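You operate a simulated robot arm through the tools that you are given. There is no shell and no other tool. Be economical: measure what you need, move in short steps, check, and stop when the job is done.

You are at the controls of a simulated robot arm. One attempt, no reset.

JOB
Print a purple ring over the blue one on the grey block.
Fine: the purple ink pad goes in the empty seat of the slide; ink the press from it; one print; the block stays under the press.
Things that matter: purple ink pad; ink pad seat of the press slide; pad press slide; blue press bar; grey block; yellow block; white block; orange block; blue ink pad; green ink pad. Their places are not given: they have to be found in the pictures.

Only the result counts: the job must be done as asked and must still hold three seconds after the hand-in. Knocking over, shifting, dropping, spilling or breaking anything else fails it.

ROBOT AND FRAMES
A 6-joint arm with a two-finger parallel gripper, fixed in place. Base frame: the origin is at the foot of the arm, x ahead of it, y to its left, z up. Lengths are in mm, angles in rad, forces in N, time in s.
Its first joint turns from -1.152 to 1.152 rad. Payload 2.7 kg.
Tool frame: the origin (TCP) lies between the finger pads and is the grasp point; the fingertips stand 23 mm ahead of it; z points along the fingers, y is the line along which they close. Largest opening 94 mm; finger width 38, thickness 10; the body of the gripper, 54 by 96 mm, starts 39 mm behind the TCP.
Orientation is that of the tool frame in the base frame, as [roll, pitch, yaw] about the fixed x, y, z axes, in that order (R = Rz(yaw) Ry(pitch) Rx(roll)). With the fingers straight down and closing along the base's y, the tool's x points along the base's -x, its y along +y and its z along -z.

CONTROLS
- The arm moves only by the tool servo_tool. Its argument "steps" is a list of rows, each a list of 7 numbers: the opening, from 0 (shut) to 1 (fully open), then the shift along the base's x, y, z in mm, then the turn, a rotation vector about the base's x, y, z in rad. In form: [[gripper, tx, ty, tz, ax, ay, az], ...]. A call has 1 to 8 rows; each row shifts and turns the commanded pose from where the row before left it. A row lasts 0.2 s, in which the tool goes at most 50 mm and 0.15 rad; a call with a longer step from one row to the next is refused whole, and so is a gripper value outside its range. A pose out of reach is approached as far as the arm can. The call stops where the force on the tool passes 60 N (or 10 N more than at its start, if that is more) or the arm is blocked; 0.2 s more then pass. The fingers move at their own pace (about 45 mm/s each) and stop on an object; they squeeze with about 25 N. The grip force told is the motor's: it shows also when the fingers shut on nothing. Time passes only in rows, and 0.2 s behind the last, so rows that do not move let the fingers close. It gives the time, the measured TCP pose, the force on the tool (base axes), the opening and the grip force at its end, in the units of the frame above (readings bear some noise).
- Cameras (640 x 400 px; columns grow to the right, rows downward): "scene" is fixed at [92.9, -457.8, 1397.6]; the picture's right is [0.51, -0.86, 0.00], its down [-0.53, -0.31, -0.79] and it looks along [0.68, 0.40, -0.62] (base axes); focal length 304 px, centre (320, 200). "wrist" rides on the gripper at [-39, 0, -44] in the tool frame; the picture's right is [0.00, -1.00, 0.00], its down [0.97, 0.00, -0.24] and it looks along [0.24, 0.00, 0.97] (tool axes); focal length 218 px, centre (320, 200).
- capture(camera): a new picture of that camera. No time passes.
- pixel_to_xyz(camera, pixels): there is no depth. For up to 12 entries [column, row, z] of the newest picture of that camera ("zoom" is the newest enlarged one), the place [x, y] in the base frame at which the ray of that pixel passes the height z, good to about 2 mm. No time passes.
- close_up(camera, box): a new picture of the part [left, top, right, bottom] of that camera's present view, enlarged. No time passes.
- hand_in(): hands the job in; it is judged then, once.

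Go step by step. Measure first, check grasps and placings, and put right what went wrong. The budget is 80 turns and 34 pictures, counting those below and the enlarged ones. Unless the task says otherwise, let go and move clear before handing in, and close with one line.

The tools are called after "Emit:" by a JSON object that holds its "method" and its "body". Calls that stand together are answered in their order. servo_tool: Moves the arm, as the interface text tells. Its arguments: {"type":"object","properties":{"steps":{"type":"array","items":{"type":"array","items":{"type":"number"}}}},"required":["steps"]} The other tools are called the same way: capture (camera) takes a picture; pixel_to_xyz (camera, pixels) gives the place at which the rays of pixels pass given heights; close_up (camera, box) takes an enlarged picture of a part of a camera's view; hand_in () hands the job in.

At the start:

```text
clock: 0.0
eef_pos: [341.4, -252.1, 1214.0]
tcp_rot: [3.141, 0.004, -3.14]
ft_force: [-0.9, -0.2, 1.1]
finger_gap: 94.1
finger_force: 0.0
```

scene: 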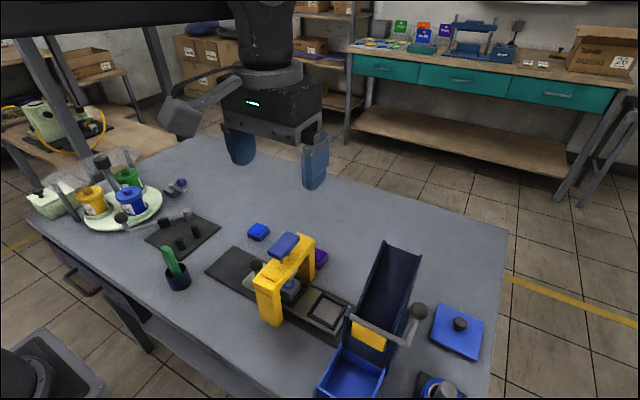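
wrist: 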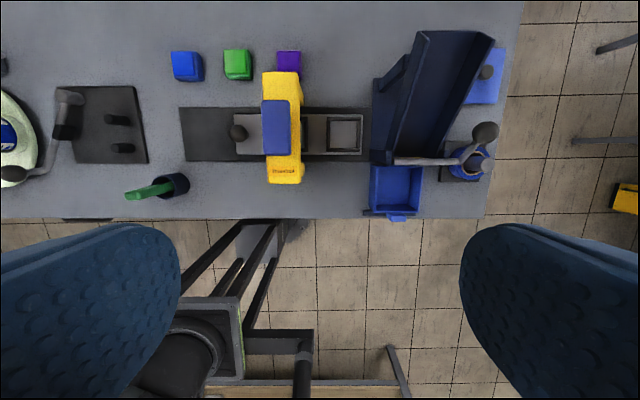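

The scene picture shows a yellow press with a blue bar (about 285,270), a slide with an empty seat (about 328,308) and the purple pad behind the press (about 320,257). I'll enlarge both views before moving.

Emit:
{"method": "close_up", "body": {"camera": "scene", "box": [190, 200, 450, 362]}}

Emit:
{"method": "close_up", "body": {"camera": "wrist", "box": [160, 30, 400, 230]}}

```text
2.46 times, centred on (320, 281) of scene
```

zoom: 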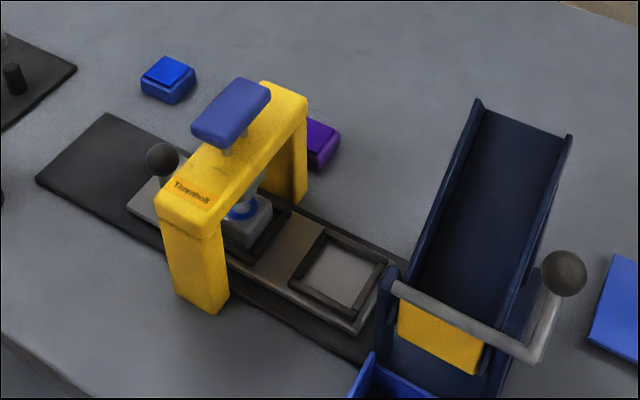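

```text
2.00 times, centred on (280, 130) of wrist
```

zoom: 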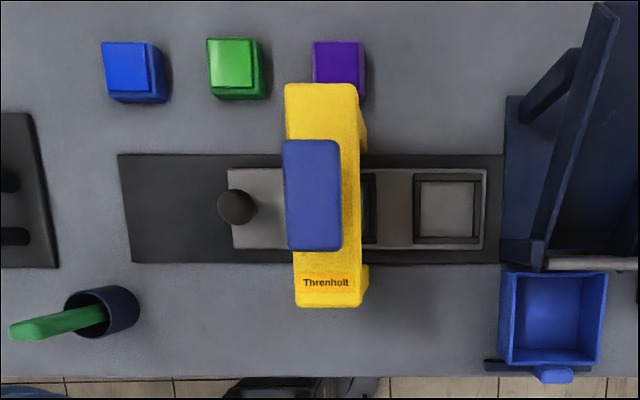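

The wrist close-up shows the seat at about (447,208), the knob at (236,207), the bar at (312,195) and the purple pad's top at (337,62). I'll read their places at likely heights.

Emit:
{"method": "pixel_to_xyz", "body": {"camera": "zoom", "pixels": [[313, 42, 205], [362, 42, 205], [207, 39, 205], [257, 88, 205], [414, 174, 200], [480, 174, 200], [480, 243, 200], [414, 243, 200], [236, 207, 230], [312, 195, 340], [118, 154, 182], [503, 262, 182]]}}

Emit:
{"method": "pixel_to_xyz", "body": {"camera": "scene", "pixels": [[285, 245, 300], [285, 245, 340], [255, 265, 220], [255, 265, 240], [328, 308, 200], [270, 325, 182], [320, 267, 182], [246, 237, 182], [260, 227, 205], [320, 255, 205]]}}

```text
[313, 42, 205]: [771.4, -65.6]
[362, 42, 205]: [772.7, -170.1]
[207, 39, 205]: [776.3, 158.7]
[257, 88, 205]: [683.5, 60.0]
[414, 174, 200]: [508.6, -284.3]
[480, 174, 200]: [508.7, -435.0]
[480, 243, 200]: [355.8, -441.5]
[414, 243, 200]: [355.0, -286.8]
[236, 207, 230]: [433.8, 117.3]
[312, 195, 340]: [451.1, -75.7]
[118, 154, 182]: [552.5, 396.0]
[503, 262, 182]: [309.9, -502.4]
```

```text
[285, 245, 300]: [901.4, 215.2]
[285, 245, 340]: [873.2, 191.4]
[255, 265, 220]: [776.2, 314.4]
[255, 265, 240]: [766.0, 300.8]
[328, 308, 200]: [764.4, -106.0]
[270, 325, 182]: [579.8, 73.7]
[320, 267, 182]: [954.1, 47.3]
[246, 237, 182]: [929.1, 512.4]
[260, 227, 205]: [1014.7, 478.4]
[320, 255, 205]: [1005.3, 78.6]
```

The two cameras' rays only meet near z ≈ 820 for the mat corner and about 850 for the seat, so the real surface is near z ≈ 818. The 180 in the text doesn't fit, so I'll trust the pictures and come down slowly for a closer look.

Emit:
{"method": "servo_tool", "body": {"steps": [[1, 20, 10, -40, 0, 0, 0], [1, 20, 10, -40, 0, 0, 0], [1, 20, 10, -40, 0, 0, 0], [1, 20, 10, -30, 0, 0, 0], [1, 0, 0, 0, 0, 0, 0]]}}

Emit:
{"method": "capture", "body": {"camera": "wrist"}}

```text
clock: 1.2
eef_pos: [420.1, -210.3, 1065.3]
tcp_rot: [-3.141, 0.002, -3.14]
ft_force: [0.8, 0.1, -1.0]
finger_gap: 94.2
finger_force: 0.2
```

```text
29 pictures are left
```

wrist: 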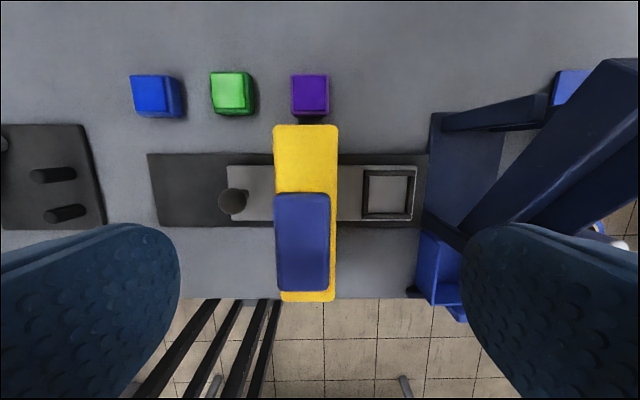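

The view is closer now: purple pad top at (310,92), seat (388,192), knob (233,201), bar (303,242), press beam (306,213). I'll read these at heights based on an 818 surface to triangulate against the first view.

Emit:
{"method": "pixel_to_xyz", "body": {"camera": "wrist", "pixels": [[148, 154, 818], [291, 75, 845], [328, 75, 845], [328, 109, 845], [291, 109, 845], [364, 171, 840], [414, 171, 840], [414, 220, 840], [362, 220, 840], [233, 200, 870], [303, 242, 980], [276, 125, 950]]}}

Emit:
{"method": "close_up", "body": {"camera": "wrist", "box": [210, 60, 450, 210]}}

Emit:
{"method": "close_up", "body": {"camera": "scene", "box": [235, 215, 365, 345]}}

```text
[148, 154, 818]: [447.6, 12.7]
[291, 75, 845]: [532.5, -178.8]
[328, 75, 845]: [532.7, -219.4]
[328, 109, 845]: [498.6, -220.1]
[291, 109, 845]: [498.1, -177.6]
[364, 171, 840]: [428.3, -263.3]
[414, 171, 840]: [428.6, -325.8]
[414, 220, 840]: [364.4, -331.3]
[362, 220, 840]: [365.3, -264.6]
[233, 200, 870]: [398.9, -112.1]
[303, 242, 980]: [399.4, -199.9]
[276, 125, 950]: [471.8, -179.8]
```

```text
2.67 times, centred on (330, 135) of wrist
```

zoom: 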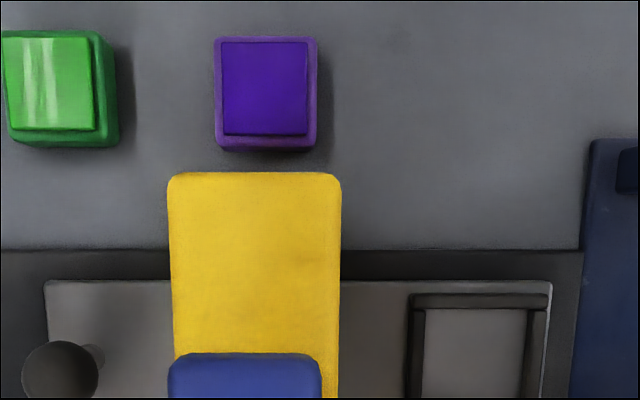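

```text
3.08 times, centred on (300, 280) of scene
```

zoom: 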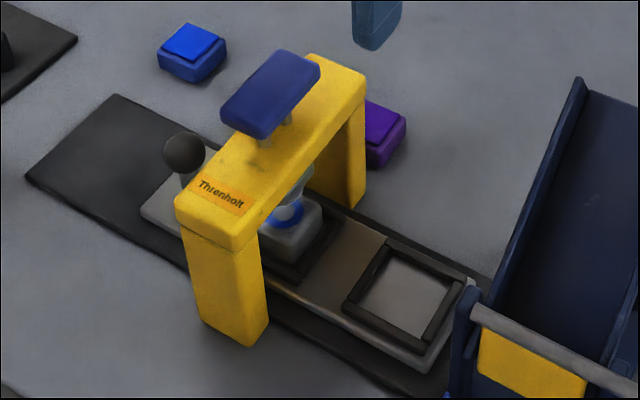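

The readings agree across views: purple pad centre ≈ (515,-199), press far edge x ≈ 473 with top z ≈ 946, bar (401,-200,985), knob (400,-113,872), seat (397,-296). I'll move above the purple pad and check alignment before going down.

Emit:
{"method": "servo_tool", "body": {"steps": [[1, 33, 4, 0, 0, 0, 0], [1, 33, 4, -15, 0, 0, 0], [1, 32, 3, -30, 0, 0, 0], [1, 0, 0, -45, 0, 0, 0], [1, 0, 0, -45, 0, 0, 0], [1, 0, 0, 0, 0, 0, 0]]}}

Emit:
{"method": "capture", "body": {"camera": "wrist"}}

```text
clock: 2.6
eef_pos: [517.5, -198.7, 930.7]
tcp_rot: [-3.14, 0.002, -3.14]
ft_force: [-0.1, 0.1, -0.6]
finger_gap: 94.3
finger_force: 0.1
```

```text
26 pictures are left
```

wrist: 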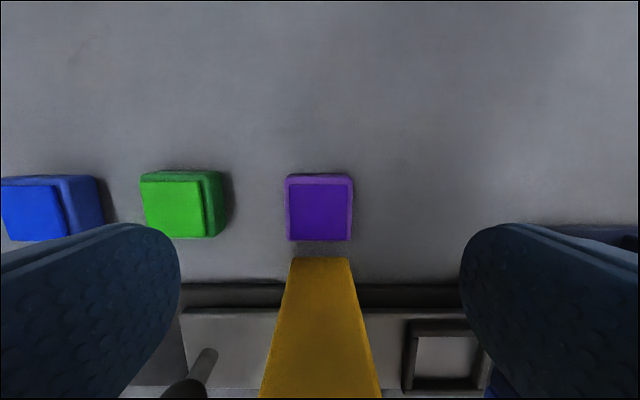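

The purple pad spans columns 285–353, rows 173–242, and is centred. The green pad's edge at column 222 is close to the left finger's path, so I'll measure before narrowing the opening.

Emit:
{"method": "pixel_to_xyz", "body": {"camera": "wrist", "pixels": [[285, 210, 838], [353, 210, 838], [319, 173, 838], [319, 242, 838], [290, 183, 843], [350, 183, 843], [290, 240, 843], [350, 240, 843], [222, 205, 825], [319, 257, 820], [404, 321, 835], [404, 392, 835]]}}

Emit:
{"method": "close_up", "body": {"camera": "wrist", "box": [240, 150, 400, 250]}}

```text
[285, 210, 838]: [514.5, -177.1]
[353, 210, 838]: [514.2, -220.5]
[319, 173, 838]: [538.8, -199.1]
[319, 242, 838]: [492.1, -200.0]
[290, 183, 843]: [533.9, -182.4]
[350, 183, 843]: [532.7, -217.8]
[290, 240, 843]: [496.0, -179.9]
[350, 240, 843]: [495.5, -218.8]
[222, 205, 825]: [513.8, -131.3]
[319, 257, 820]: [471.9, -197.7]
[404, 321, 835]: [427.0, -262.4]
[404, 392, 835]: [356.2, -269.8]
```

```text
4.00 times, centred on (320, 200) of wrist
```

zoom: 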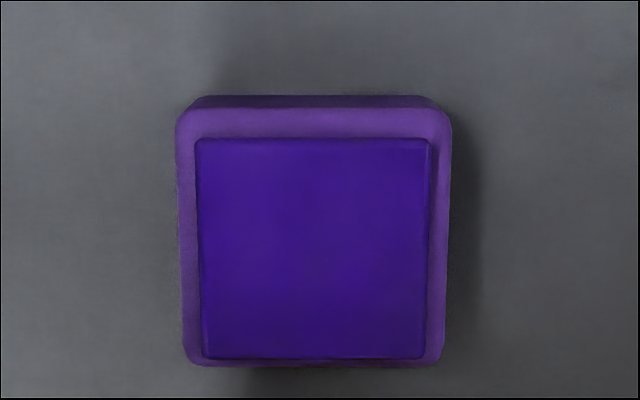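

The pad base is about 44 mm square, centred at (514.6,-199.4), with its top near 844. I'll go down with a narrowed opening and fingertips about 9 mm above the table, so they stay above the seat rim later, then close.

Emit:
{"method": "servo_tool", "body": {"steps": [[0.7, 0, -0.5, -10, 0, 0, 0], [0.7, 0, 0, -20, 0, 0, 0], [0.7, 0, 0, -25, 0, 0, 0], [0.7, 0, 0, -25, 0, 0, 0], [0.7, 0, 0, 0, 0, 0, 0], [0.3, 0, 0, 0, 0, 0, 0], [0.3, 0, 0, 0, 0, 0, 0], [0.3, 0, 0, 0, 0, 0, 0]]}}

```text
clock: 3.3
eef_pos: [519.0, -201.7, 906.2]
tcp_rot: [-3.135, 0.003, -3.141]
ft_force: [-2.4, 3.0, 14.9]
finger_gap: 65.7
finger_force: 0.1
stopped in row 3: the force on the tool passed its limit (the readings are from after the stop); the commanded pose is now the measured one
```

The tool stopped at z = 906 with 15 N upward, well above the pad, so something is touching the gripper, probably the press top at 946. I'll take a look before moving again.

Emit:
{"method": "capture", "body": {"camera": "wrist"}}

Emit:
{"method": "capture", "body": {"camera": "scene"}}

```text
24 pictures are left
```

wrist: 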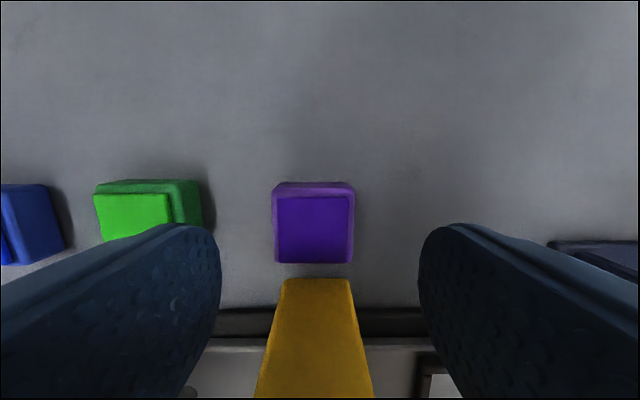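

```text
23 pictures are left
```

scene: 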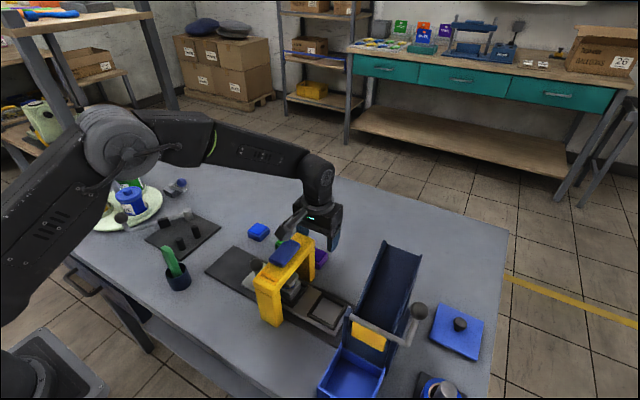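

The arm now reaches over the press, and there's a bracket on the gripper near (290,222), close to the bar. I'll enlarge that.

Emit:
{"method": "close_up", "body": {"camera": "scene", "box": [235, 150, 365, 280]}}

```text
3.08 times, centred on (300, 215) of scene
```

zoom: 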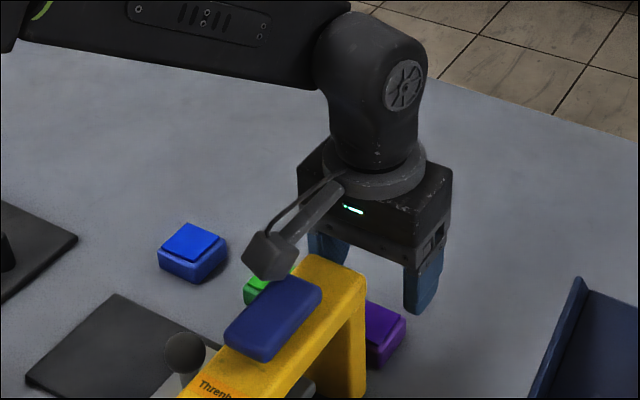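

The close-up shows an unlisted bracket with a cube on the tool, about 130 mm to the -x side, resting on the blue bar. I'll lift straight up and see whether the bar is unchanged.

Emit:
{"method": "servo_tool", "body": {"steps": [[0.7, 0, 0, 20, 0, 0, 0], [0.7, 0, 0, 40, 0, 0, 0], [0.7, 0, 0, 45, 0, 0, 0], [0.7, 0, 0, 0, 0, 0, 0]]}}

Emit:
{"method": "close_up", "body": {"camera": "scene", "box": [215, 160, 385, 330]}}

```text
clock: 4.3
eef_pos: [517.0, -201.7, 1009.2]
tcp_rot: [-3.135, 0.0, -3.14]
ft_force: [0.0, 0.3, -0.1]
finger_gap: 66.0
finger_force: 0.1
```

```text
2.35 times, centred on (300, 245) of scene
```

zoom: 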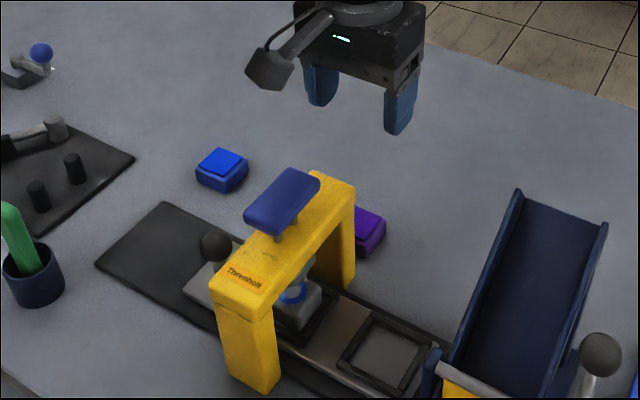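

The bar looks as it did before. I'll turn the tool half round at this height so the bracket points to +x, away from the press.

Emit:
{"method": "servo_tool", "body": {"steps": [[0.7, 0, 0, 0, 0, 0, 0.149], [0.7, 0, 0, 0, 0, 0, 0.149], [0.7, 0, 0, 0, 0, 0, 0.149], [0.7, 0, 0, 0, 0, 0, 0.149], [0.7, 0, 0, 0, 0, 0, 0.149], [0.7, 0, 0, 0, 0, 0, 0.149], [0.7, 0, 0, 0, 0, 0, 0.149]]}}

```text
clock: 5.9
eef_pos: [519.3, -201.5, 1008.6]
tcp_rot: [-3.136, 0.001, -2.095]
ft_force: [-0.3, 0.3, 1.0]
finger_gap: 65.7
finger_force: 0.1
```

The turn is going well (yaw -2.095). I'll carry on with it.

Emit:
{"method": "servo_tool", "body": {"steps": [[0.7, 0, 0, 0, 0, 0, 0.149], [0.7, 0, 0, 0, 0, 0, 0.149], [0.7, 0, 0, 0, 0, 0, 0.149], [0.7, 0, 0, 0, 0, 0, 0.149], [0.7, 0, 0, 0, 0, 0, 0.149], [0.7, 0, 0, 0, 0, 0, 0.149], [0.7, 0, 0, 0, 0, 0, 0.149], [0.7, 0, 0, 0, 0, 0, 0.149]]}}

Emit:
{"method": "servo_tool", "body": {"steps": [[0.7, 0, 0, 0, 0, 0, 0.149], [0.7, 0, 0, 0, 0, 0, 0.149], [0.7, 0, 0, 0, 0, 0, 0.149], [0.7, 0, 0, 0, 0, 0, 0.149], [0.7, 0, 0, 0, 0, 0, 0.149], [0.7, 0, 0, 0, 0, 0, 0.149], [0.7, 0, 0, 0, 0, 0, 0]]}}

Emit:
{"method": "capture", "body": {"camera": "wrist"}}

Emit:
{"method": "capture", "body": {"camera": "scene"}}

```text
clock: 7.7
eef_pos: [519.3, -202.1, 1008.0]
tcp_rot: [-3.137, 0.002, -0.9]
ft_force: [0.0, 0.1, 0.0]
finger_gap: 65.5
finger_force: 0.0
```

```text
clock: 9.3
eef_pos: [527.4, -119.3, 1002.3]
tcp_rot: [3.093, -0.008, -0.23]
ft_force: [0.7, -0.3, -0.6]
finger_gap: 65.7
finger_force: 0.0
out of reach, approached as far as the arm can: row 4, 5, 6
```

```text
20 pictures are left
```

wrist: 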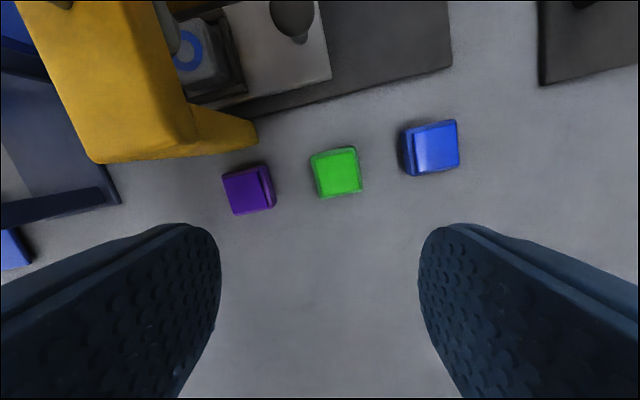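

```text
19 pictures are left
```

scene: 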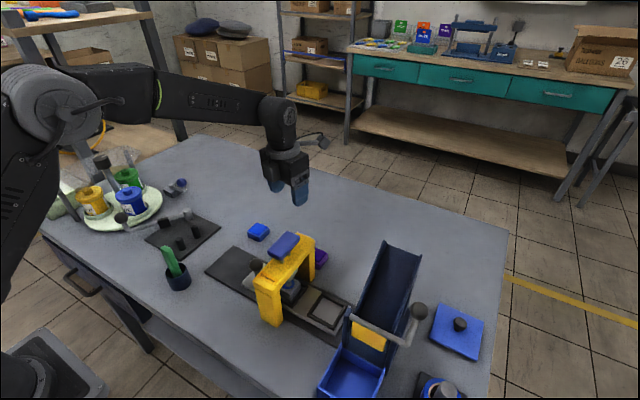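

The first turning sense ran into a joint limit at yaw ≈ -0.4. Judging from that limit, the other sense should reach the half turn, so I'll turn back at this safe height.

Emit:
{"method": "servo_tool", "body": {"steps": [[0.7, 0, 0, 0, 0, 0, -0.149], [0.7, 0, 0, 0, 0, 0, -0.149], [0.7, 0, 0, 0, 0, 0, -0.149], [0.7, 0, 0, 0, 0, 0, -0.149], [0.7, 0, 0, 0, 0, 0, -0.149], [0.7, 0, 0, 0, 0, 0, -0.149], [0.7, 0, 0, 0, 0, 0, -0.149], [0.7, 0, 0, 0, 0, 0, -0.149]]}}

Emit:
{"method": "servo_tool", "body": {"steps": [[0.7, 0, 0, 0, 0, 0, -0.149], [0.7, 0, 0, 0, 0, 0, -0.149], [0.7, 0, 0, 0, 0, 0, -0.149], [0.7, 0, 0, 0, 0, 0, -0.149], [0.7, 0, 0, 0, 0, 0, -0.149], [0.7, 0, 0, 0, 0, 0, -0.149], [0.7, 0, 0, 0, 0, 0, -0.149], [0.7, 0, 0, 0, 0, 0, -0.149]]}}

Emit:
{"method": "servo_tool", "body": {"steps": [[0.7, 0, 0, 0, 0, 0, -0.149], [0.7, 0, 0, 0, 0, 0, -0.149], [0.7, 0, 0, 0, 0, 0, -0.149], [0.7, 0, 0, 0, 0, 0, -0.149], [0.7, 0, 0, 0, 0, 0, -0.149], [0.7, 0, 0, 0, 0, 0, -0.149], [0.7, 0, 0, 0, 0, 0, -0.149], [0.7, 0, 0, 0, 0, 0, -0.149]]}}

```text
clock: 11.1
eef_pos: [527.6, -120.2, 1002.8]
tcp_rot: [3.124, -0.002, -1.387]
ft_force: [-0.1, 0.3, -0.3]
finger_gap: 65.8
finger_force: 0.0
```

```text
clock: 12.9
eef_pos: [528.2, -120.2, 1002.7]
tcp_rot: [3.124, -0.003, -2.58]
ft_force: [-0.6, 0.3, -0.9]
finger_gap: 65.4
finger_force: 0.1
```

```text
clock: 14.7
eef_pos: [527.4, -120.2, 1002.5]
tcp_rot: [3.122, -0.003, 2.507]
ft_force: [0.3, -0.2, 0.5]
finger_gap: 65.8
finger_force: 0.0
```

Turning works this way. I'll finish the half turn while drifting back towards the pad.

Emit:
{"method": "servo_tool", "body": {"steps": [[0.7, 0, -10, 0, 0, 0, -0.149], [0.7, 0, -10, 0, 0, 0, -0.149], [0.7, 0, -10, 0, 0, 0, -0.149], [0.7, 0, -10, 0, 0, 0, -0.149], [0.7, 0, -10, 0, 0, 0, -0.149], [0.7, 0, -10, 0, 0, 0, -0.149], [0.7, 0, -10, 0, 0, 0, -0.149], [0.7, 0, -9, 0, 0, 0, -0.149]]}}

Emit:
{"method": "servo_tool", "body": {"steps": [[0.7, -2, 0, 0, 0, 0, -0.149], [0.7, -2, 0, 0, 0, 0, -0.149], [0.7, -2, 0, 0, 0, 0, -0.149], [0.7, -2, 0, 0, 0, 0, -0.149], [0.7, -2, 0, 0, 0, 0, -0.149], [0.7, 0, 0, 0, 0, 0, -0.149], [0.7, 0, 0, 0, 0, 0, -0.149], [0.7, 0, 0, 0, 0, 0, -0.149]]}}

```text
clock: 16.5
eef_pos: [527.7, -199.9, 1002.8]
tcp_rot: [3.124, -0.001, 1.318]
ft_force: [-0.4, -0.7, -0.7]
finger_gap: 65.7
finger_force: 0.0
```

```text
clock: 18.3
eef_pos: [517.4, -199.2, 1002.1]
tcp_rot: [3.123, -0.002, 0.126]
ft_force: [-0.7, 0.4, -0.7]
finger_gap: 65.8
finger_force: 0.0
```

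The half turn is nearly done, with yaw 0.126 and roll 0.018 left. I'll trim those, come down to z ≈ 950 and check.

Emit:
{"method": "servo_tool", "body": {"steps": [[0.7, 0, 0, 0, 0, 0, -0.126], [0.7, 0, 0, -10, 0.018, 0, 0], [0.7, 0, 0, -20, 0, 0, 0], [0.7, 0, 0, -20, 0, 0, 0], [0.7, 0, 0, 0, 0, 0, 0]]}}

Emit:
{"method": "capture", "body": {"camera": "wrist"}}

Emit:
{"method": "close_up", "body": {"camera": "scene", "box": [225, 130, 385, 290]}}

```text
clock: 19.5
eef_pos: [516.3, -200.1, 952.0]
tcp_rot: [3.141, -0.002, 0.002]
ft_force: [0.8, -0.4, 0.7]
finger_gap: 65.6
finger_force: 0.0
```

```text
18 pictures are left
```

wrist: 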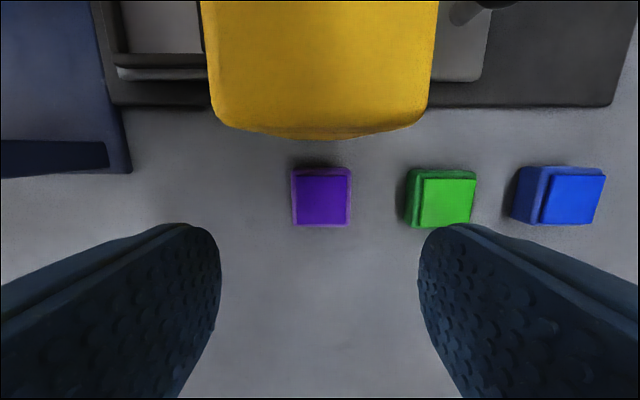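

```text
2.50 times, centred on (305, 210) of scene
```

zoom: 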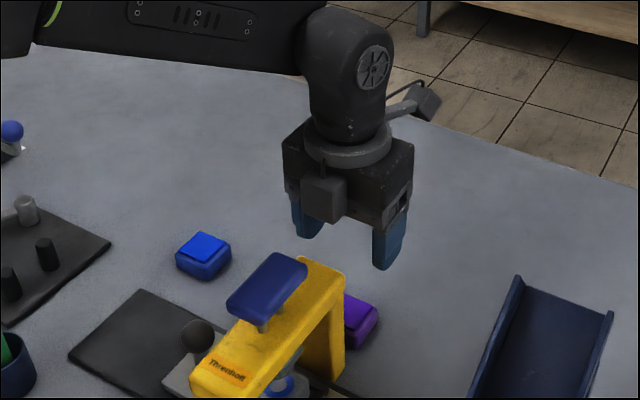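

The bracket now points away, but the wrist camera's own box faces the press. I'll shift 12 mm outward and lean the tool's top 0.15 rad towards +x, which keeps the finger faces parallel to the pad's sides, then come partway down.

Emit:
{"method": "servo_tool", "body": {"steps": [[0.7, 6, 0.5, 0, 0, 0.075, 0], [0.7, 7, 0, 0, 0, 0.075, 0], [0.7, 0, 0, -15, 0, 0, 0], [0.7, 0, 0, -15, 0, 0, 0], [0.7, 0, 0, -10, 0, 0, 0], [0.7, 0, 0, 0, 0, 0, 0]]}}

Emit:
{"method": "close_up", "body": {"camera": "scene", "box": [255, 160, 375, 280]}}

```text
clock: 20.9
eef_pos: [531.3, -198.5, 912.7]
tcp_rot: [-3.141, 0.148, 0.002]
ft_force: [0.3, 0.4, -0.9]
finger_gap: 65.9
finger_force: 0.1
```

```text
3.33 times, centred on (315, 220) of scene
```

zoom: 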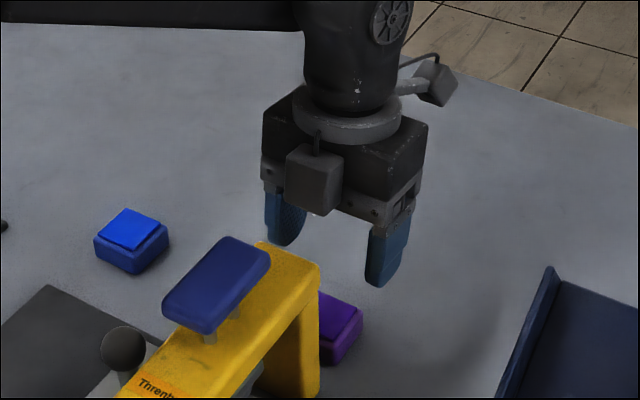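

There's no contact at z = 913 and the camera box looks clear of the beam end (zoom 320,262). I'll go down the remaining 60 mm gently.

Emit:
{"method": "servo_tool", "body": {"steps": [[0.7, 0, -0.5, -12, 0, 0, 0], [0.7, 0, 0, -12, 0, 0, 0], [0.7, 0, 0, -12, 0, 0, 0], [0.7, 0, 0, -12, 0, 0, 0], [0.7, 0, 0, -11, 0, 0, 0], [0.7, 0, 0, 0, 0, 0, 0]]}}

Emit:
{"method": "capture", "body": {"camera": "wrist"}}

```text
clock: 22.3
eef_pos: [530.4, -198.2, 853.4]
tcp_rot: [3.141, 0.148, 0.003]
ft_force: [-0.3, 0.2, 1.0]
finger_gap: 65.9
finger_force: 0.1
```

```text
15 pictures are left
```

wrist: 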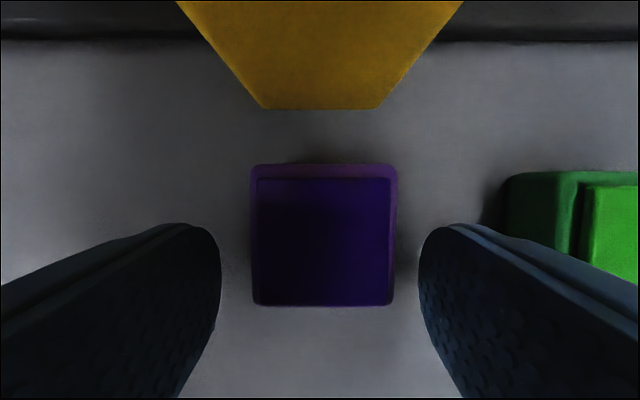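

No contact; the pad (250–397, 163–307) sits between the fingers. I'll close on it and lift slightly.

Emit:
{"method": "servo_tool", "body": {"steps": [[0.35, 0, 0, 0, 0, 0, 0], [0.35, 0, 0, 0, 0, 0, 0], [0.35, 0, 0, 0, 0, 0, 0], [0.35, 0, 0, 0, 0, 0, 0], [0.35, 0, 0, 0, 0, 0, 0]]}}

Emit:
{"method": "servo_tool", "body": {"steps": [[0.35, 0, 0, 6, 0, 0, 0], [0.35, 0, 0, 10, 0, 0, 0], [0.35, 0, 0, 0, 0, 0, 0]]}}

```text
clock: 23.5
eef_pos: [531.1, -199.7, 854.7]
tcp_rot: [3.141, 0.149, 0.003]
ft_force: [0.3, 0.1, 0.0]
finger_gap: 43.1
finger_force: 25.4
```

```text
clock: 24.3
eef_pos: [529.0, -197.8, 868.6]
tcp_rot: [3.141, 0.149, 0.002]
ft_force: [0.5, 0.2, 0.7]
finger_gap: 43.0
finger_force: 25.7
```

The pad is held (gap 43.0, 25.7 N) and lifted. I'll raise it well clear, level the tool again and travel above the seat.

Emit:
{"method": "servo_tool", "body": {"steps": [[0.35, 0, 0, 40, 0, 0, 0], [0.35, 0, 0, 45, 0, 0, 0], [0.35, 0, 0, 45, 0, -0.05, 0], [0.35, 0, 0, 40, 0, -0.05, 0], [0.35, 0, -30, 0, 0, -0.049, 0], [0.35, 0, -35, 0, 0, 0, 0], [0.35, 0, -32, 0, 0, 0, 0], [0.35, -30, 0, 0, 0, 0, 0]]}}

Emit:
{"method": "servo_tool", "body": {"steps": [[0.35, -40, 0, 0, 0, 0, 0], [0.35, -30, 0, 0, 0, 0, 0], [0.35, -18, 0, 0, 0, 0, 0], [0.35, 0, 0, -30, 0, 0, 0], [0.35, 0, 0, 0, 0, 0, 0]]}}

Emit:
{"method": "capture", "body": {"camera": "wrist"}}

Emit:
{"method": "close_up", "body": {"camera": "scene", "box": [235, 160, 435, 345]}}

```text
clock: 26.1
eef_pos: [499.3, -295.8, 1039.2]
tcp_rot: [-3.141, -0.002, 0.003]
ft_force: [0.6, 0.4, -1.1]
finger_gap: 43.2
finger_force: 24.9
```

```text
clock: 27.3
eef_pos: [411.5, -296.4, 1010.0]
tcp_rot: [-3.141, -0.002, 0.001]
ft_force: [-0.3, 1.0, -0.7]
finger_gap: 43.1
finger_force: 25.3
```

```text
14 pictures are left
```

wrist: 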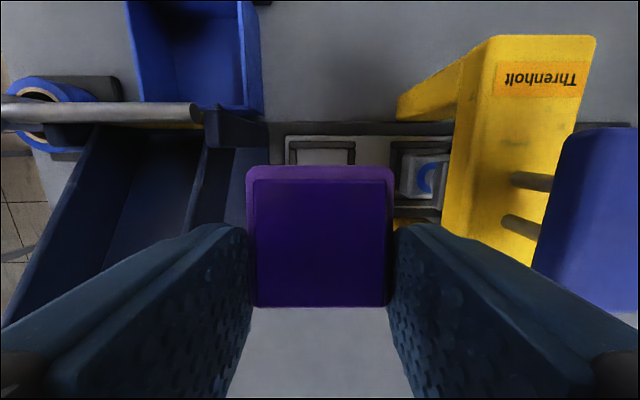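

```text
2.16 times, centred on (335, 252) of scene
```

zoom: 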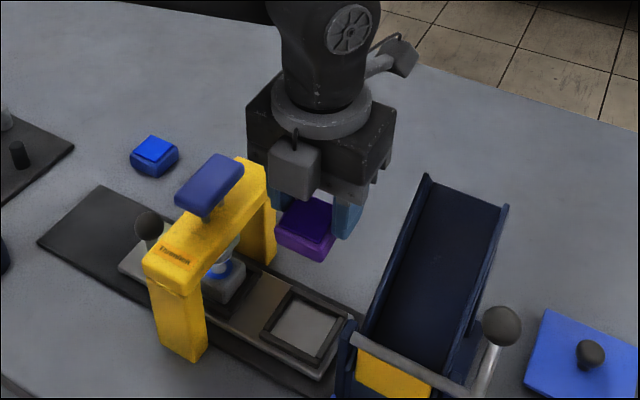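

The pad is still firmly held, though it's tilted 0.149 because I levelled the tool, so I'll lean it back before placing. The pad hides the seat (rim top visible at 290–355, 140–165), so I'll shift outward to see all of it and measure again.

Emit:
{"method": "servo_tool", "body": {"steps": [[0.35, 30, 0, 0, 0, 0, 0], [0.35, 30, 0, 0, 0, 0, 0], [0.35, 0, 0, 0, 0, 0, 0]]}}

Emit:
{"method": "close_up", "body": {"camera": "wrist", "box": [200, 40, 480, 215]}}

```text
clock: 28.1
eef_pos: [474.4, -296.6, 1009.7]
tcp_rot: [3.142, 0.0, 0.001]
ft_force: [0.2, -0.3, 0.0]
finger_gap: 43.0
finger_force: 24.6
```

```text
2.29 times, centred on (340, 128) of wrist
```

zoom: 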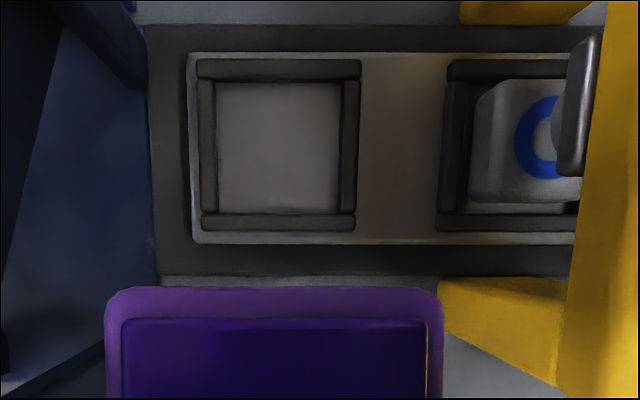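

The whole seat is visible now: rim outer corners (196,60), (361,60), (355,230), (202,230), inner opening (217,83)–(340,212). I'll measure it at several heights.

Emit:
{"method": "pixel_to_xyz", "body": {"camera": "zoom", "pixels": [[196, 60, 840], [361, 60, 840], [355, 230, 840], [202, 230, 840], [196, 60, 850], [355, 230, 850], [217, 83, 830], [340, 83, 830], [340, 212, 830], [217, 212, 830], [188, 53, 830], [192, 243, 830]]}}

```text
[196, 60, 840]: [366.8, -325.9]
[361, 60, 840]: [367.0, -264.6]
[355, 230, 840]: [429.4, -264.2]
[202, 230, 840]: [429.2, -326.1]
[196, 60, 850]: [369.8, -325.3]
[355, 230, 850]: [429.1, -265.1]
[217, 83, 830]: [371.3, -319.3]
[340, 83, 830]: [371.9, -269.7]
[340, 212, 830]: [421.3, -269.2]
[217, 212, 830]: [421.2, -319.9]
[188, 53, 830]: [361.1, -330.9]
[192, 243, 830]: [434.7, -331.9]
```

The seat centre is (398,-295), with a 50 mm inner opening and a 44 mm pad, so about 3 mm of play each side. The chute wall is near y ≈ -350 and clears the gripper body by about 7 mm. I'll restore the lean so the pad is level, go to TCP (414,-294.7) and come down partway.

Emit:
{"method": "servo_tool", "body": {"steps": [[0.35, -30, 1, 0, 0, 0.075, 0], [0.35, -30.4, 0.9, 0, 0, 0.074, 0], [0.35, 0, 0, -40, 0, 0, 0], [0.35, 0, 0, -30, 0, 0, 0], [0.35, 0, 0, -15, 0, 0, 0], [0.35, 0, 0, -10, 0, 0, 0], [0.35, 0, 0, -10, 0, 0, 0], [0.35, 0, 0, 0, 0, 0, 0]]}}

Emit:
{"method": "close_up", "body": {"camera": "scene", "box": [265, 200, 405, 340]}}

```text
clock: 29.9
eef_pos: [410.7, -294.6, 903.5]
tcp_rot: [3.14, 0.149, 0.001]
ft_force: [0.7, -0.5, -1.3]
finger_gap: 43.2
finger_force: 25.5
```

```text
2.86 times, centred on (335, 270) of scene
```

zoom: 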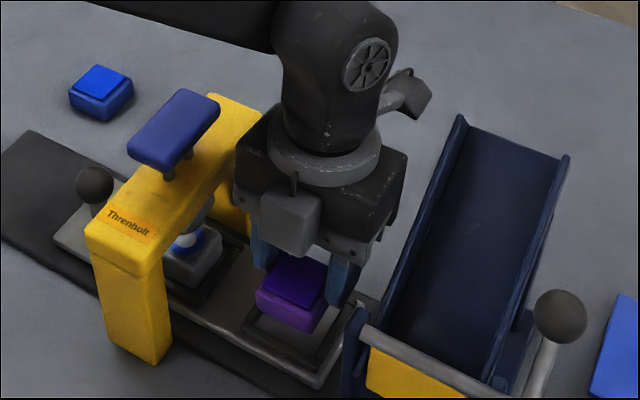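

Alignment looks right, with the pad just above the frame. I'll correct x by about +1.7 and come down in small steps until it seats; the floor is expected at TCP ≈ 869 and the rim would show near 875.

Emit:
{"method": "servo_tool", "body": {"steps": [[0.35, 1.7, 0, -8, 0, 0, 0], [0.35, 0, 0, -8, 0, 0, 0], [0.35, 0, 0, -6, 0, 0, 0], [0.35, 0, 0, -4, 0, 0, 0], [0.35, 0, 0, -3, 0, 0, 0], [0.35, 0, 0, 0, 0, 0, 0]]}}

Emit:
{"method": "capture", "body": {"camera": "wrist"}}

```text
clock: 31.3
eef_pos: [413.4, -295.3, 873.7]
tcp_rot: [-3.141, 0.149, 0.001]
ft_force: [-0.6, -0.7, -0.7]
finger_gap: 43.1
finger_force: 25.0
```

```text
10 pictures are left
```

wrist: 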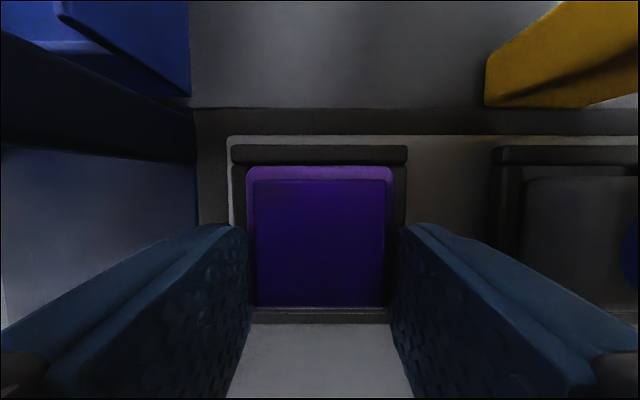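

The pad (246–395) is centred in the rim (232–408) with no contact yet. I'll go down further in small steps.

Emit:
{"method": "servo_tool", "body": {"steps": [[0.35, 0, 0, -2, 0, 0, 0], [0.35, 0, 0, -2, 0, 0, 0], [0.35, 0, 0, -2, 0, 0, 0], [0.35, 0, 0, 0, 0, 0, 0]]}}

```text
clock: 32.3
eef_pos: [412.7, -294.1, 873.2]
tcp_rot: [3.139, 0.147, 0.004]
ft_force: [-16.0, 3.2, 45.2]
finger_gap: 42.9
finger_force: 25.3
```

There's firm contact at TCP 873 (45 N up, -16 N in x), from either the seat floor or a rim edge. I'll relieve the load by 2 mm and look.

Emit:
{"method": "servo_tool", "body": {"steps": [[0.35, 0, 0, 3, 0, 0, 0], [0.35, 0, 0, 0, 0, 0, 0]]}}

Emit:
{"method": "close_up", "body": {"camera": "scene", "box": [295, 255, 365, 325]}}

Emit:
{"method": "close_up", "body": {"camera": "wrist", "box": [210, 120, 430, 340]}}

```text
clock: 32.9
eef_pos: [413.4, -293.7, 872.8]
tcp_rot: [-3.141, 0.147, 0.002]
ft_force: [-10.3, -2.3, 27.8]
finger_gap: 43.0
finger_force: 24.7
```

```text
5.71 times, centred on (330, 290) of scene
```

zoom: 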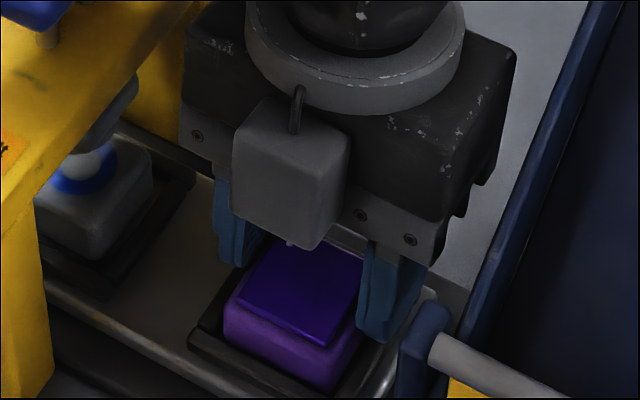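

```text
1.82 times, centred on (320, 230) of wrist
```

zoom: 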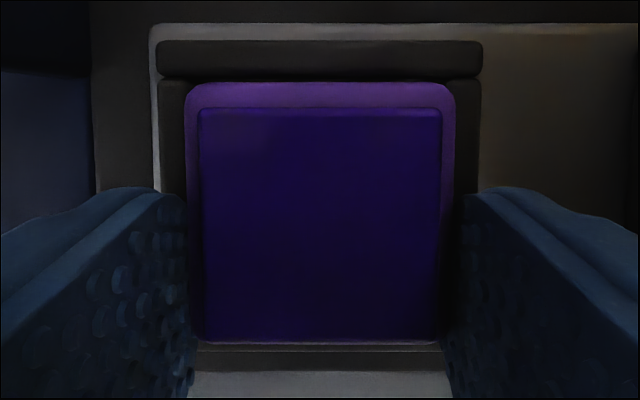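

The pad's lower part is inside the rim on the visible sides, and the load may come from the tilted fingertips touching the rim. I'll ease up slightly, open a little, rise and check.

Emit:
{"method": "servo_tool", "body": {"steps": [[0.35, 0, 0, 1.5, 0, 0, 0], [0.35, 0, 0, 0, 0, 0, 0], [0.6, 0, 0, 0, 0, 0, 0], [0.6, 0, 0, 0, 0, 0, 0], [0.6, 0, 0, 0, 0, 0, 0], [0.6, 0, 0, 0, 0, 0, 0]]}}

Emit:
{"method": "servo_tool", "body": {"steps": [[0.6, 0, 0, 10, 0, 0, 0], [0.6, 0, 0, 30, 0, 0, 0], [0.6, 0, 0, 45, 0, -0.07, 0], [0.6, 0, 0, 45, 0, -0.077, 0], [0.6, 30, 0, 20, 0, 0, 0], [0.6, 30, 0, 0, 0, 0, 0], [0.6, 0, 0, 0, 0, 0, 0]]}}

Emit:
{"method": "close_up", "body": {"camera": "wrist", "box": [200, 40, 480, 215]}}

```text
clock: 34.3
eef_pos: [414.1, -294.7, 873.4]
tcp_rot: [3.142, 0.148, 0.001]
ft_force: [3.2, 2.2, 6.1]
finger_gap: 55.5
finger_force: 0.0
```

```text
clock: 35.9
eef_pos: [474.3, -294.4, 1023.5]
tcp_rot: [3.141, 0.002, 0.003]
ft_force: [-0.1, -0.7, -0.7]
finger_gap: 56.4
finger_force: 0.0
```

```text
2.29 times, centred on (340, 128) of wrist
```

zoom: 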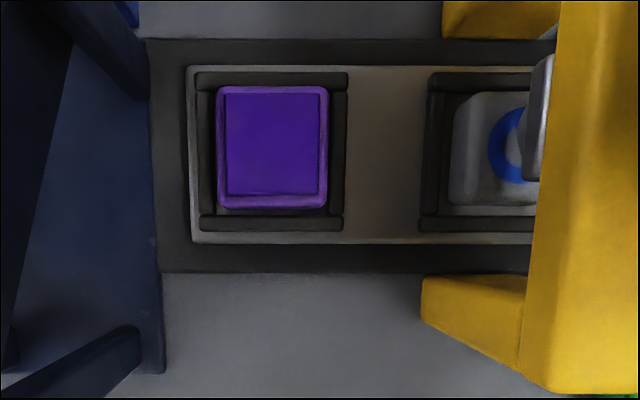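

The pad lies flat in the seat with even margins, and the slide hasn't moved. Next I'll go over to the knob near (400,-113) to move the slide.

Emit:
{"method": "servo_tool", "body": {"steps": [[0.6, 0, 40, 25, 0, 0, 0], [0.6, -15, 45, 0, 0, 0, 0], [0.6, -30, 40, 0, 0, 0, 0], [0.6, -29, 40, 0, 0, 0, 0], [0.6, 0, 16, -20, 0, 0, 0], [0.6, 0, 0, -40, 0, 0, 0], [0.6, 0, 0, -30, 0, 0, 0], [0.6, 0, 0, 0, 0, 0, 0]]}}

Emit:
{"method": "capture", "body": {"camera": "wrist"}}

```text
clock: 37.7
eef_pos: [399.4, -112.9, 959.1]
tcp_rot: [3.141, 0.002, 0.004]
ft_force: [-0.6, 0.3, -0.1]
finger_gap: 56.4
finger_force: 0.1
```

```text
6 pictures are left
```

wrist: 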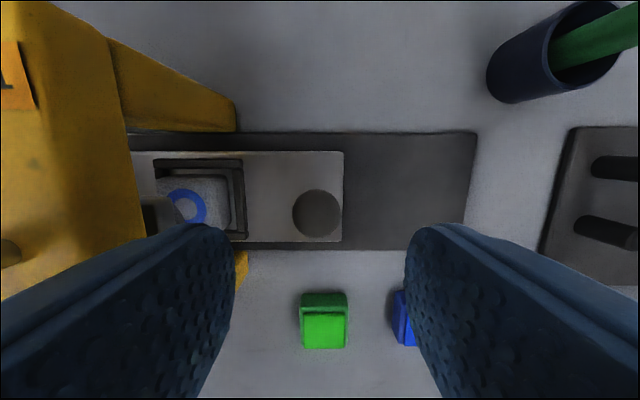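

The knob shows at (317,214), i.e. (401.5,-114), and the seat-to-block pitch from the earlier view is 95 mm. I'll come down around the knob and close on it.

Emit:
{"method": "servo_tool", "body": {"steps": [[0.6, 2, -1, -30, 0, 0, 0], [0.6, 0, 0, -25, 0, 0, 0], [0.6, 0, 0, -20, 0, 0, 0], [0.6, 0, 0, -12, 0, 0, 0], [0.6, 0, 0, 0, 0, 0, 0]]}}

Emit:
{"method": "servo_tool", "body": {"steps": [[0.25, 0, 0, 0, 0, 0, 0], [0.25, 0, 0, 0, 0, 0, 0], [0.25, 0, 0, 0, 0, 0, 0], [0.25, 0, 0, 0, 0, 0, 0], [0.25, 0, 0, 0, 0, 0, 0]]}}

```text
clock: 38.9
eef_pos: [401.9, -114.4, 872.8]
tcp_rot: [-3.141, 0.0, 0.003]
ft_force: [0.0, -0.2, 0.0]
finger_gap: 56.2
finger_force: 0.1
```

```text
clock: 40.1
eef_pos: [401.6, -114.0, 870.8]
tcp_rot: [-3.141, 0.002, 0.002]
ft_force: [0.2, 3.9, -2.5]
finger_gap: 28.9
finger_force: 45.0
```

The knob is gripped (gap 28.9). I'll draw the slide 95 mm towards +y in even steps and watch the force.

Emit:
{"method": "servo_tool", "body": {"steps": [[0.25, 0, 8, 0, 0, 0, 0], [0.25, 0, 14, 0, 0, 0, 0], [0.25, 0, 14, 0, 0, 0, 0], [0.25, 0, 14, 0, 0, 0, 0], [0.25, 0, 14, 0, 0, 0, 0], [0.25, 0, 14, 0, 0, 0, 0], [0.25, 0, 8, 0, 0, 0, 0], [0.25, 0, 0, 0, 0, 0, 0]]}}

```text
clock: 41.9
eef_pos: [401.6, -81.3, 872.4]
tcp_rot: [-3.125, -0.023, 0.012]
ft_force: [36.0, -0.2, 9.8]
finger_gap: 29.3
finger_force: 44.8
out of reach, approached as far as the arm can: row 3, 4, 5, 6, 7
```

The tool stopped at y ≈ -81 because the wrist joint is near its limit in this half-turned pose, and it shows 36 N sideways in x. I'll open to release the load, rise and turn back to the original heading, where the pull will be within reach.

Emit:
{"method": "servo_tool", "body": {"steps": [[0.6, 0, 0, 0, 0, 0, 0], [0.6, 0, 0, 0, 0, 0, 0], [0.6, 0, 0, 0, 0, 0, 0], [0.6, 0, 0, 0, 0, 0, 0]]}}

Emit:
{"method": "servo_tool", "body": {"steps": [[0.6, 0, 0, 20, 0, 0, 0], [0.6, 0, 0, 45, 0, 0, 0], [0.6, 0, 0, 45, 0, 0, 0], [0.6, 0, 0, 40, 0, 0, 0.1], [0.6, 0, 0, 0, 0, 0, 0.149], [0.6, 0, 0, 0, 0, 0, 0.149], [0.6, 0, 0, 0, 0, 0, 0.149], [0.6, 0, 0, 0, 0, 0, 0.149]]}}

```text
clock: 42.9
eef_pos: [393.4, -81.9, 869.5]
tcp_rot: [-3.122, -0.002, 0.015]
ft_force: [0.1, 0.3, -0.6]
finger_gap: 56.4
finger_force: 0.1
```

```text
clock: 44.7
eef_pos: [393.0, -91.3, 1019.7]
tcp_rot: [-3.141, 0.003, 0.701]
ft_force: [-0.3, -0.5, 0.5]
finger_gap: 56.3
finger_force: 0.1
out of reach, approached as far as the arm can: row 1
```

The knob is released and the tool is clear. I'll finish the turn back to the original heading.

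Emit:
{"method": "servo_tool", "body": {"steps": [[0.6, 0, 0, 0, 0, 0, 0.149], [0.6, 0, 0, 0, 0, 0, 0.149], [0.6, 0, 0, 0, 0, 0, 0.149], [0.6, 0, 0, 0, 0, 0, 0.149], [0.6, 0, 0, 0, 0, 0, 0.149], [0.6, 0, 0, 0, 0, 0, 0.149], [0.6, 0, 0, 0, 0, 0, 0.149], [0.6, 0, 0, 0, 0, 0, 0.149]]}}

Emit:
{"method": "servo_tool", "body": {"steps": [[0.6, 0, 0, 0, 0, 0, 0.149], [0.6, 0, 0, 0, 0, 0, 0.149], [0.6, 0, 0, 0, 0, 0, 0.149], [0.6, 0, 0, 0, 0, 0, 0.149], [0.6, 0, 0, 0, 0, 0, 0.149], [0.6, 0, 0, 0, 0, 0, 0.149], [0.6, 0, 0, 0, 0, 0, 0.149], [0.6, 0, 0, 0, 0, 0, 0.149]]}}

Emit:
{"method": "servo_tool", "body": {"steps": [[0.6, 4, 5, 0, 0, 0, 0.055], [0.6, 4, 5, 0, 0, 0, 0], [0.6, 0, 0, -30, 0, 0, 0], [0.6, 0, 0, -25, 0, 0, 0], [0.6, 0, 0, 0, 0, 0, 0]]}}

Emit:
{"method": "capture", "body": {"camera": "wrist"}}

```text
clock: 46.5
eef_pos: [394.6, -89.7, 1018.0]
tcp_rot: [3.139, 0.002, 1.893]
ft_force: [0.1, 0.8, -0.3]
finger_gap: 56.2
finger_force: 0.1
```

```text
clock: 48.3
eef_pos: [392.6, -89.9, 1019.0]
tcp_rot: [-3.141, 0.001, 3.087]
ft_force: [-1.1, 0.2, -0.1]
finger_gap: 56.4
finger_force: 0.1
```

```text
clock: 49.5
eef_pos: [402.4, -80.9, 964.3]
tcp_rot: [3.141, 0.002, 3.138]
ft_force: [-0.8, -0.2, 0.5]
finger_gap: 56.0
finger_force: 0.1
```

```text
5 pictures are left
```

wrist: 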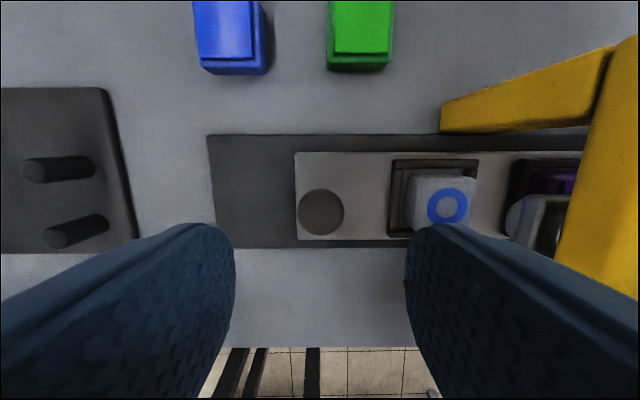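

The slide has moved about 33 mm: knob at (321,211), block with its blue ring at (447,207), pad entering the press at right. I'll grip the knob again in this heading and pull the rest of the way.

Emit:
{"method": "servo_tool", "body": {"steps": [[0.6, -1, -0.5, -30, 0, 0, 0], [0.6, 0, 0, -30, 0, 0, 0], [0.6, 0, 0, -20, 0, 0, 0], [0.6, 0, 0, -12, 0, 0, 0], [0.6, 0, 0, 0, 0, 0, 0], [0.25, 0, 0, 0, 0, 0, 0], [0.25, 0, 0, 0, 0, 0, 0], [0.25, 0, 0, 0, 0, 0, 0]]}}

Emit:
{"method": "servo_tool", "body": {"steps": [[0.25, 0, 0, 0, 0, 0, 0], [0.25, 0, 8, 0, 0, 0, 0], [0.25, 0, 14, 0, 0, 0, 0], [0.25, 0, 14, 0, 0, 0, 0], [0.25, 0, 14, 0, 0, 0, 0], [0.25, 0, 8, 0, 0, 0, 0], [0.25, 0, 0, 0, 0, 0, 0]]}}

```text
clock: 51.3
eef_pos: [400.9, -80.4, 872.1]
tcp_rot: [3.141, 0.0, 3.138]
ft_force: [0.0, 0.3, -2.7]
finger_gap: 29.3
finger_force: 45.2
```

```text
clock: 52.9
eef_pos: [400.8, -22.0, 872.3]
tcp_rot: [3.141, 0.0, 3.137]
ft_force: [-7.0, 1.4, 6.1]
finger_gap: 29.0
finger_force: 45.4
```

The slide has travelled about 92 mm. I'll go on in 2 mm steps to find the end stop.

Emit:
{"method": "servo_tool", "body": {"steps": [[0.25, 0, 2, 0, 0, 0, 0], [0.25, 0, 2, 0, 0, 0, 0], [0.25, 0, 0, 0, 0, 0, 0]]}}

Emit:
{"method": "servo_tool", "body": {"steps": [[0.25, 0, 2, 0, 0, 0, 0], [0.25, 0, 0, 0, 0, 0, 0]]}}

```text
clock: 53.7
eef_pos: [401.2, -18.9, 871.1]
tcp_rot: [-3.14, 0.001, 3.138]
ft_force: [-10.9, -10.1, 13.9]
finger_gap: 28.9
finger_force: 44.8
```

```text
clock: 54.3
eef_pos: [400.2, -19.2, 872.2]
tcp_rot: [-3.14, 0.002, 3.136]
ft_force: [-7.5, -39.9, 11.3]
finger_gap: 29.3
finger_force: 45.4
```

The end stop is found at knob y ≈ -19 (40 N). I'll release the knob, rise and go over the press bar with the fingers shut.

Emit:
{"method": "servo_tool", "body": {"steps": [[0.25, 0, -2, 0, 0, 0, 0], [0.6, 0, 0, 0, 0, 0, 0], [0.6, 0, 0, 0, 0, 0, 0], [0.6, 0, 0, 0, 0, 0, 0], [0.6, 0, 0, 20, 0, 0, 0], [0.6, 0, 0, 50, 0, 0, 0], [0.6, 0, 0, 50, 0, 0, 0], [0, 0, 0, 48, 0, 0, 0]]}}

Emit:
{"method": "servo_tool", "body": {"steps": [[0, 0, -40, 10, 0, 0, 0], [0, 0, -45, 0, 0, 0, 0], [0, 0, -45, 0, 0, 0, 0], [0, 0, -45, 0, 0, 0, 0], [0, 0, -4, 0, 0, 0, 0], [0, 0, 0, 0, 0, 0, 0]]}}

Emit:
{"method": "close_up", "body": {"camera": "scene", "box": [195, 180, 365, 350]}}

```text
clock: 56.1
eef_pos: [402.2, -18.1, 1041.1]
tcp_rot: [3.141, 0.0, 3.138]
ft_force: [-0.6, -0.7, 0.6]
finger_gap: 21.6
finger_force: 0.1
```

```text
clock: 57.5
eef_pos: [400.4, -199.0, 1050.1]
tcp_rot: [3.14, 0.002, 3.139]
ft_force: [-0.1, -0.3, -0.2]
finger_gap: 0.0
finger_force: 24.6
```

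```text
2.35 times, centred on (280, 265) of scene
```

zoom: 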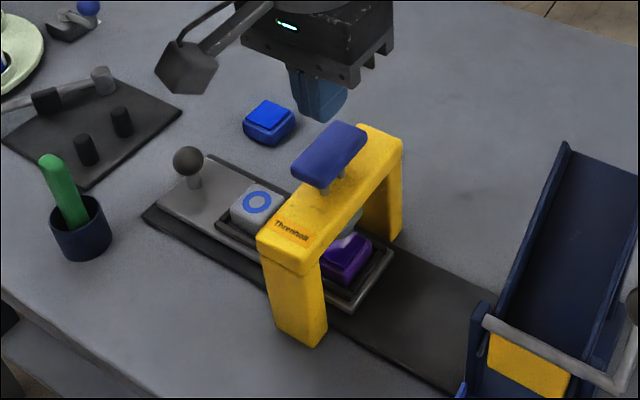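

The pad now sits under the stamp, the block with its blue ring is out to the left, and the fingers are above the bar. I'll press straight down in small steps.

Emit:
{"method": "servo_tool", "body": {"steps": [[0, 0, -1, -20, 0, 0, 0], [0, 0, 0, -16, 0, 0, 0], [0, 0, 0, -6, 0, 0, 0], [0, 0, 0, -5, 0, 0, 0], [0, 0, 0, -5, 0, 0, 0], [0, 0, 0, -4, 0, 0, 0], [0, 0, 0, -3, 0, 0, 0], [0, 0, 0, -3, 0, 0, 0]]}}

```text
clock: 59.3
eef_pos: [401.4, -199.5, 993.8]
tcp_rot: [-3.139, 0.006, 3.137]
ft_force: [-10.0, 3.0, 40.9]
finger_gap: 0.3
finger_force: 25.2
```

Force is 41 N and the bar is down about 14 mm. I'll go on a little further to confirm it bottoms out.

Emit:
{"method": "servo_tool", "body": {"steps": [[0, 0, 0, -2, 0, 0, 0], [0, 0, 0, -2, 0, 0, 0], [0, 0, 0, -2, 0, 0, 0], [0, 0, 0, 0, 0, 0, 0]]}}

```text
clock: 59.8
eef_pos: [402.3, -199.5, 993.2]
tcp_rot: [-3.137, 0.011, 3.139]
ft_force: [-4.7, 2.7, 11.4]
finger_gap: 0.0
finger_force: 25.0
stopped in row 2: the force on the tool passed its limit (the readings are from after the stop); the commanded pose is now the measured one
```

The bar bottomed out: z stayed at 993 while the force passed 60 N, so the stamp has met the pad. I'll rise, go back to the knob and open.

Emit:
{"method": "servo_tool", "body": {"steps": [[0, 0, 0, 10, 0, 0, 0], [0, 0, 0, 25, 0, 0, 0], [0, 0, 0, 22, 0, 0, 0], [0, 0, 45, 0, 0, -0.01, 0], [0.3, 0, 45, 0, 0, 0, 0], [0.6, 0, 45, 0, 0, 0, 0], [0.6, -1, 45, 0, 0, 0, 0], [0.6, 0, 0, 0, 0, 0, 0]]}}

Emit:
{"method": "servo_tool", "body": {"steps": [[0.6, 0, 0, -40, 0, 0, 0], [0.6, 0, 0, -30, 0, 0, 0], [0.6, 0, 0, 0, 0, 0, 0]]}}

Emit:
{"method": "capture", "body": {"camera": "wrist"}}

```text
clock: 61.5
eef_pos: [400.9, -19.4, 1048.7]
tcp_rot: [-3.136, 0.021, 3.136]
ft_force: [-0.8, -0.5, 0.7]
finger_gap: 56.4
finger_force: 0.1
```

```text
clock: 62.4
eef_pos: [401.2, -22.3, 980.1]
tcp_rot: [-3.137, 0.019, 3.137]
ft_force: [0.3, 0.1, -0.3]
finger_gap: 56.2
finger_force: 0.0
```

```text
3 pictures are left
```

wrist: 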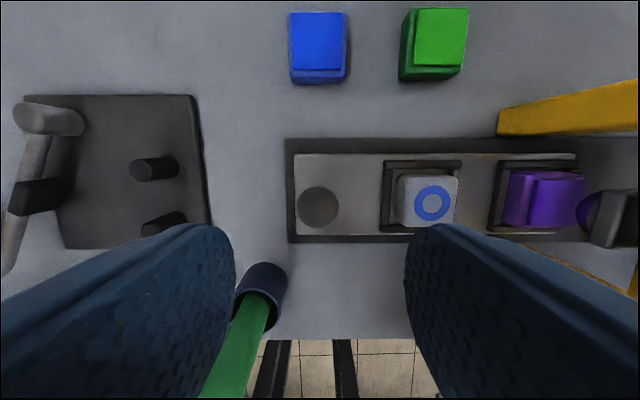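

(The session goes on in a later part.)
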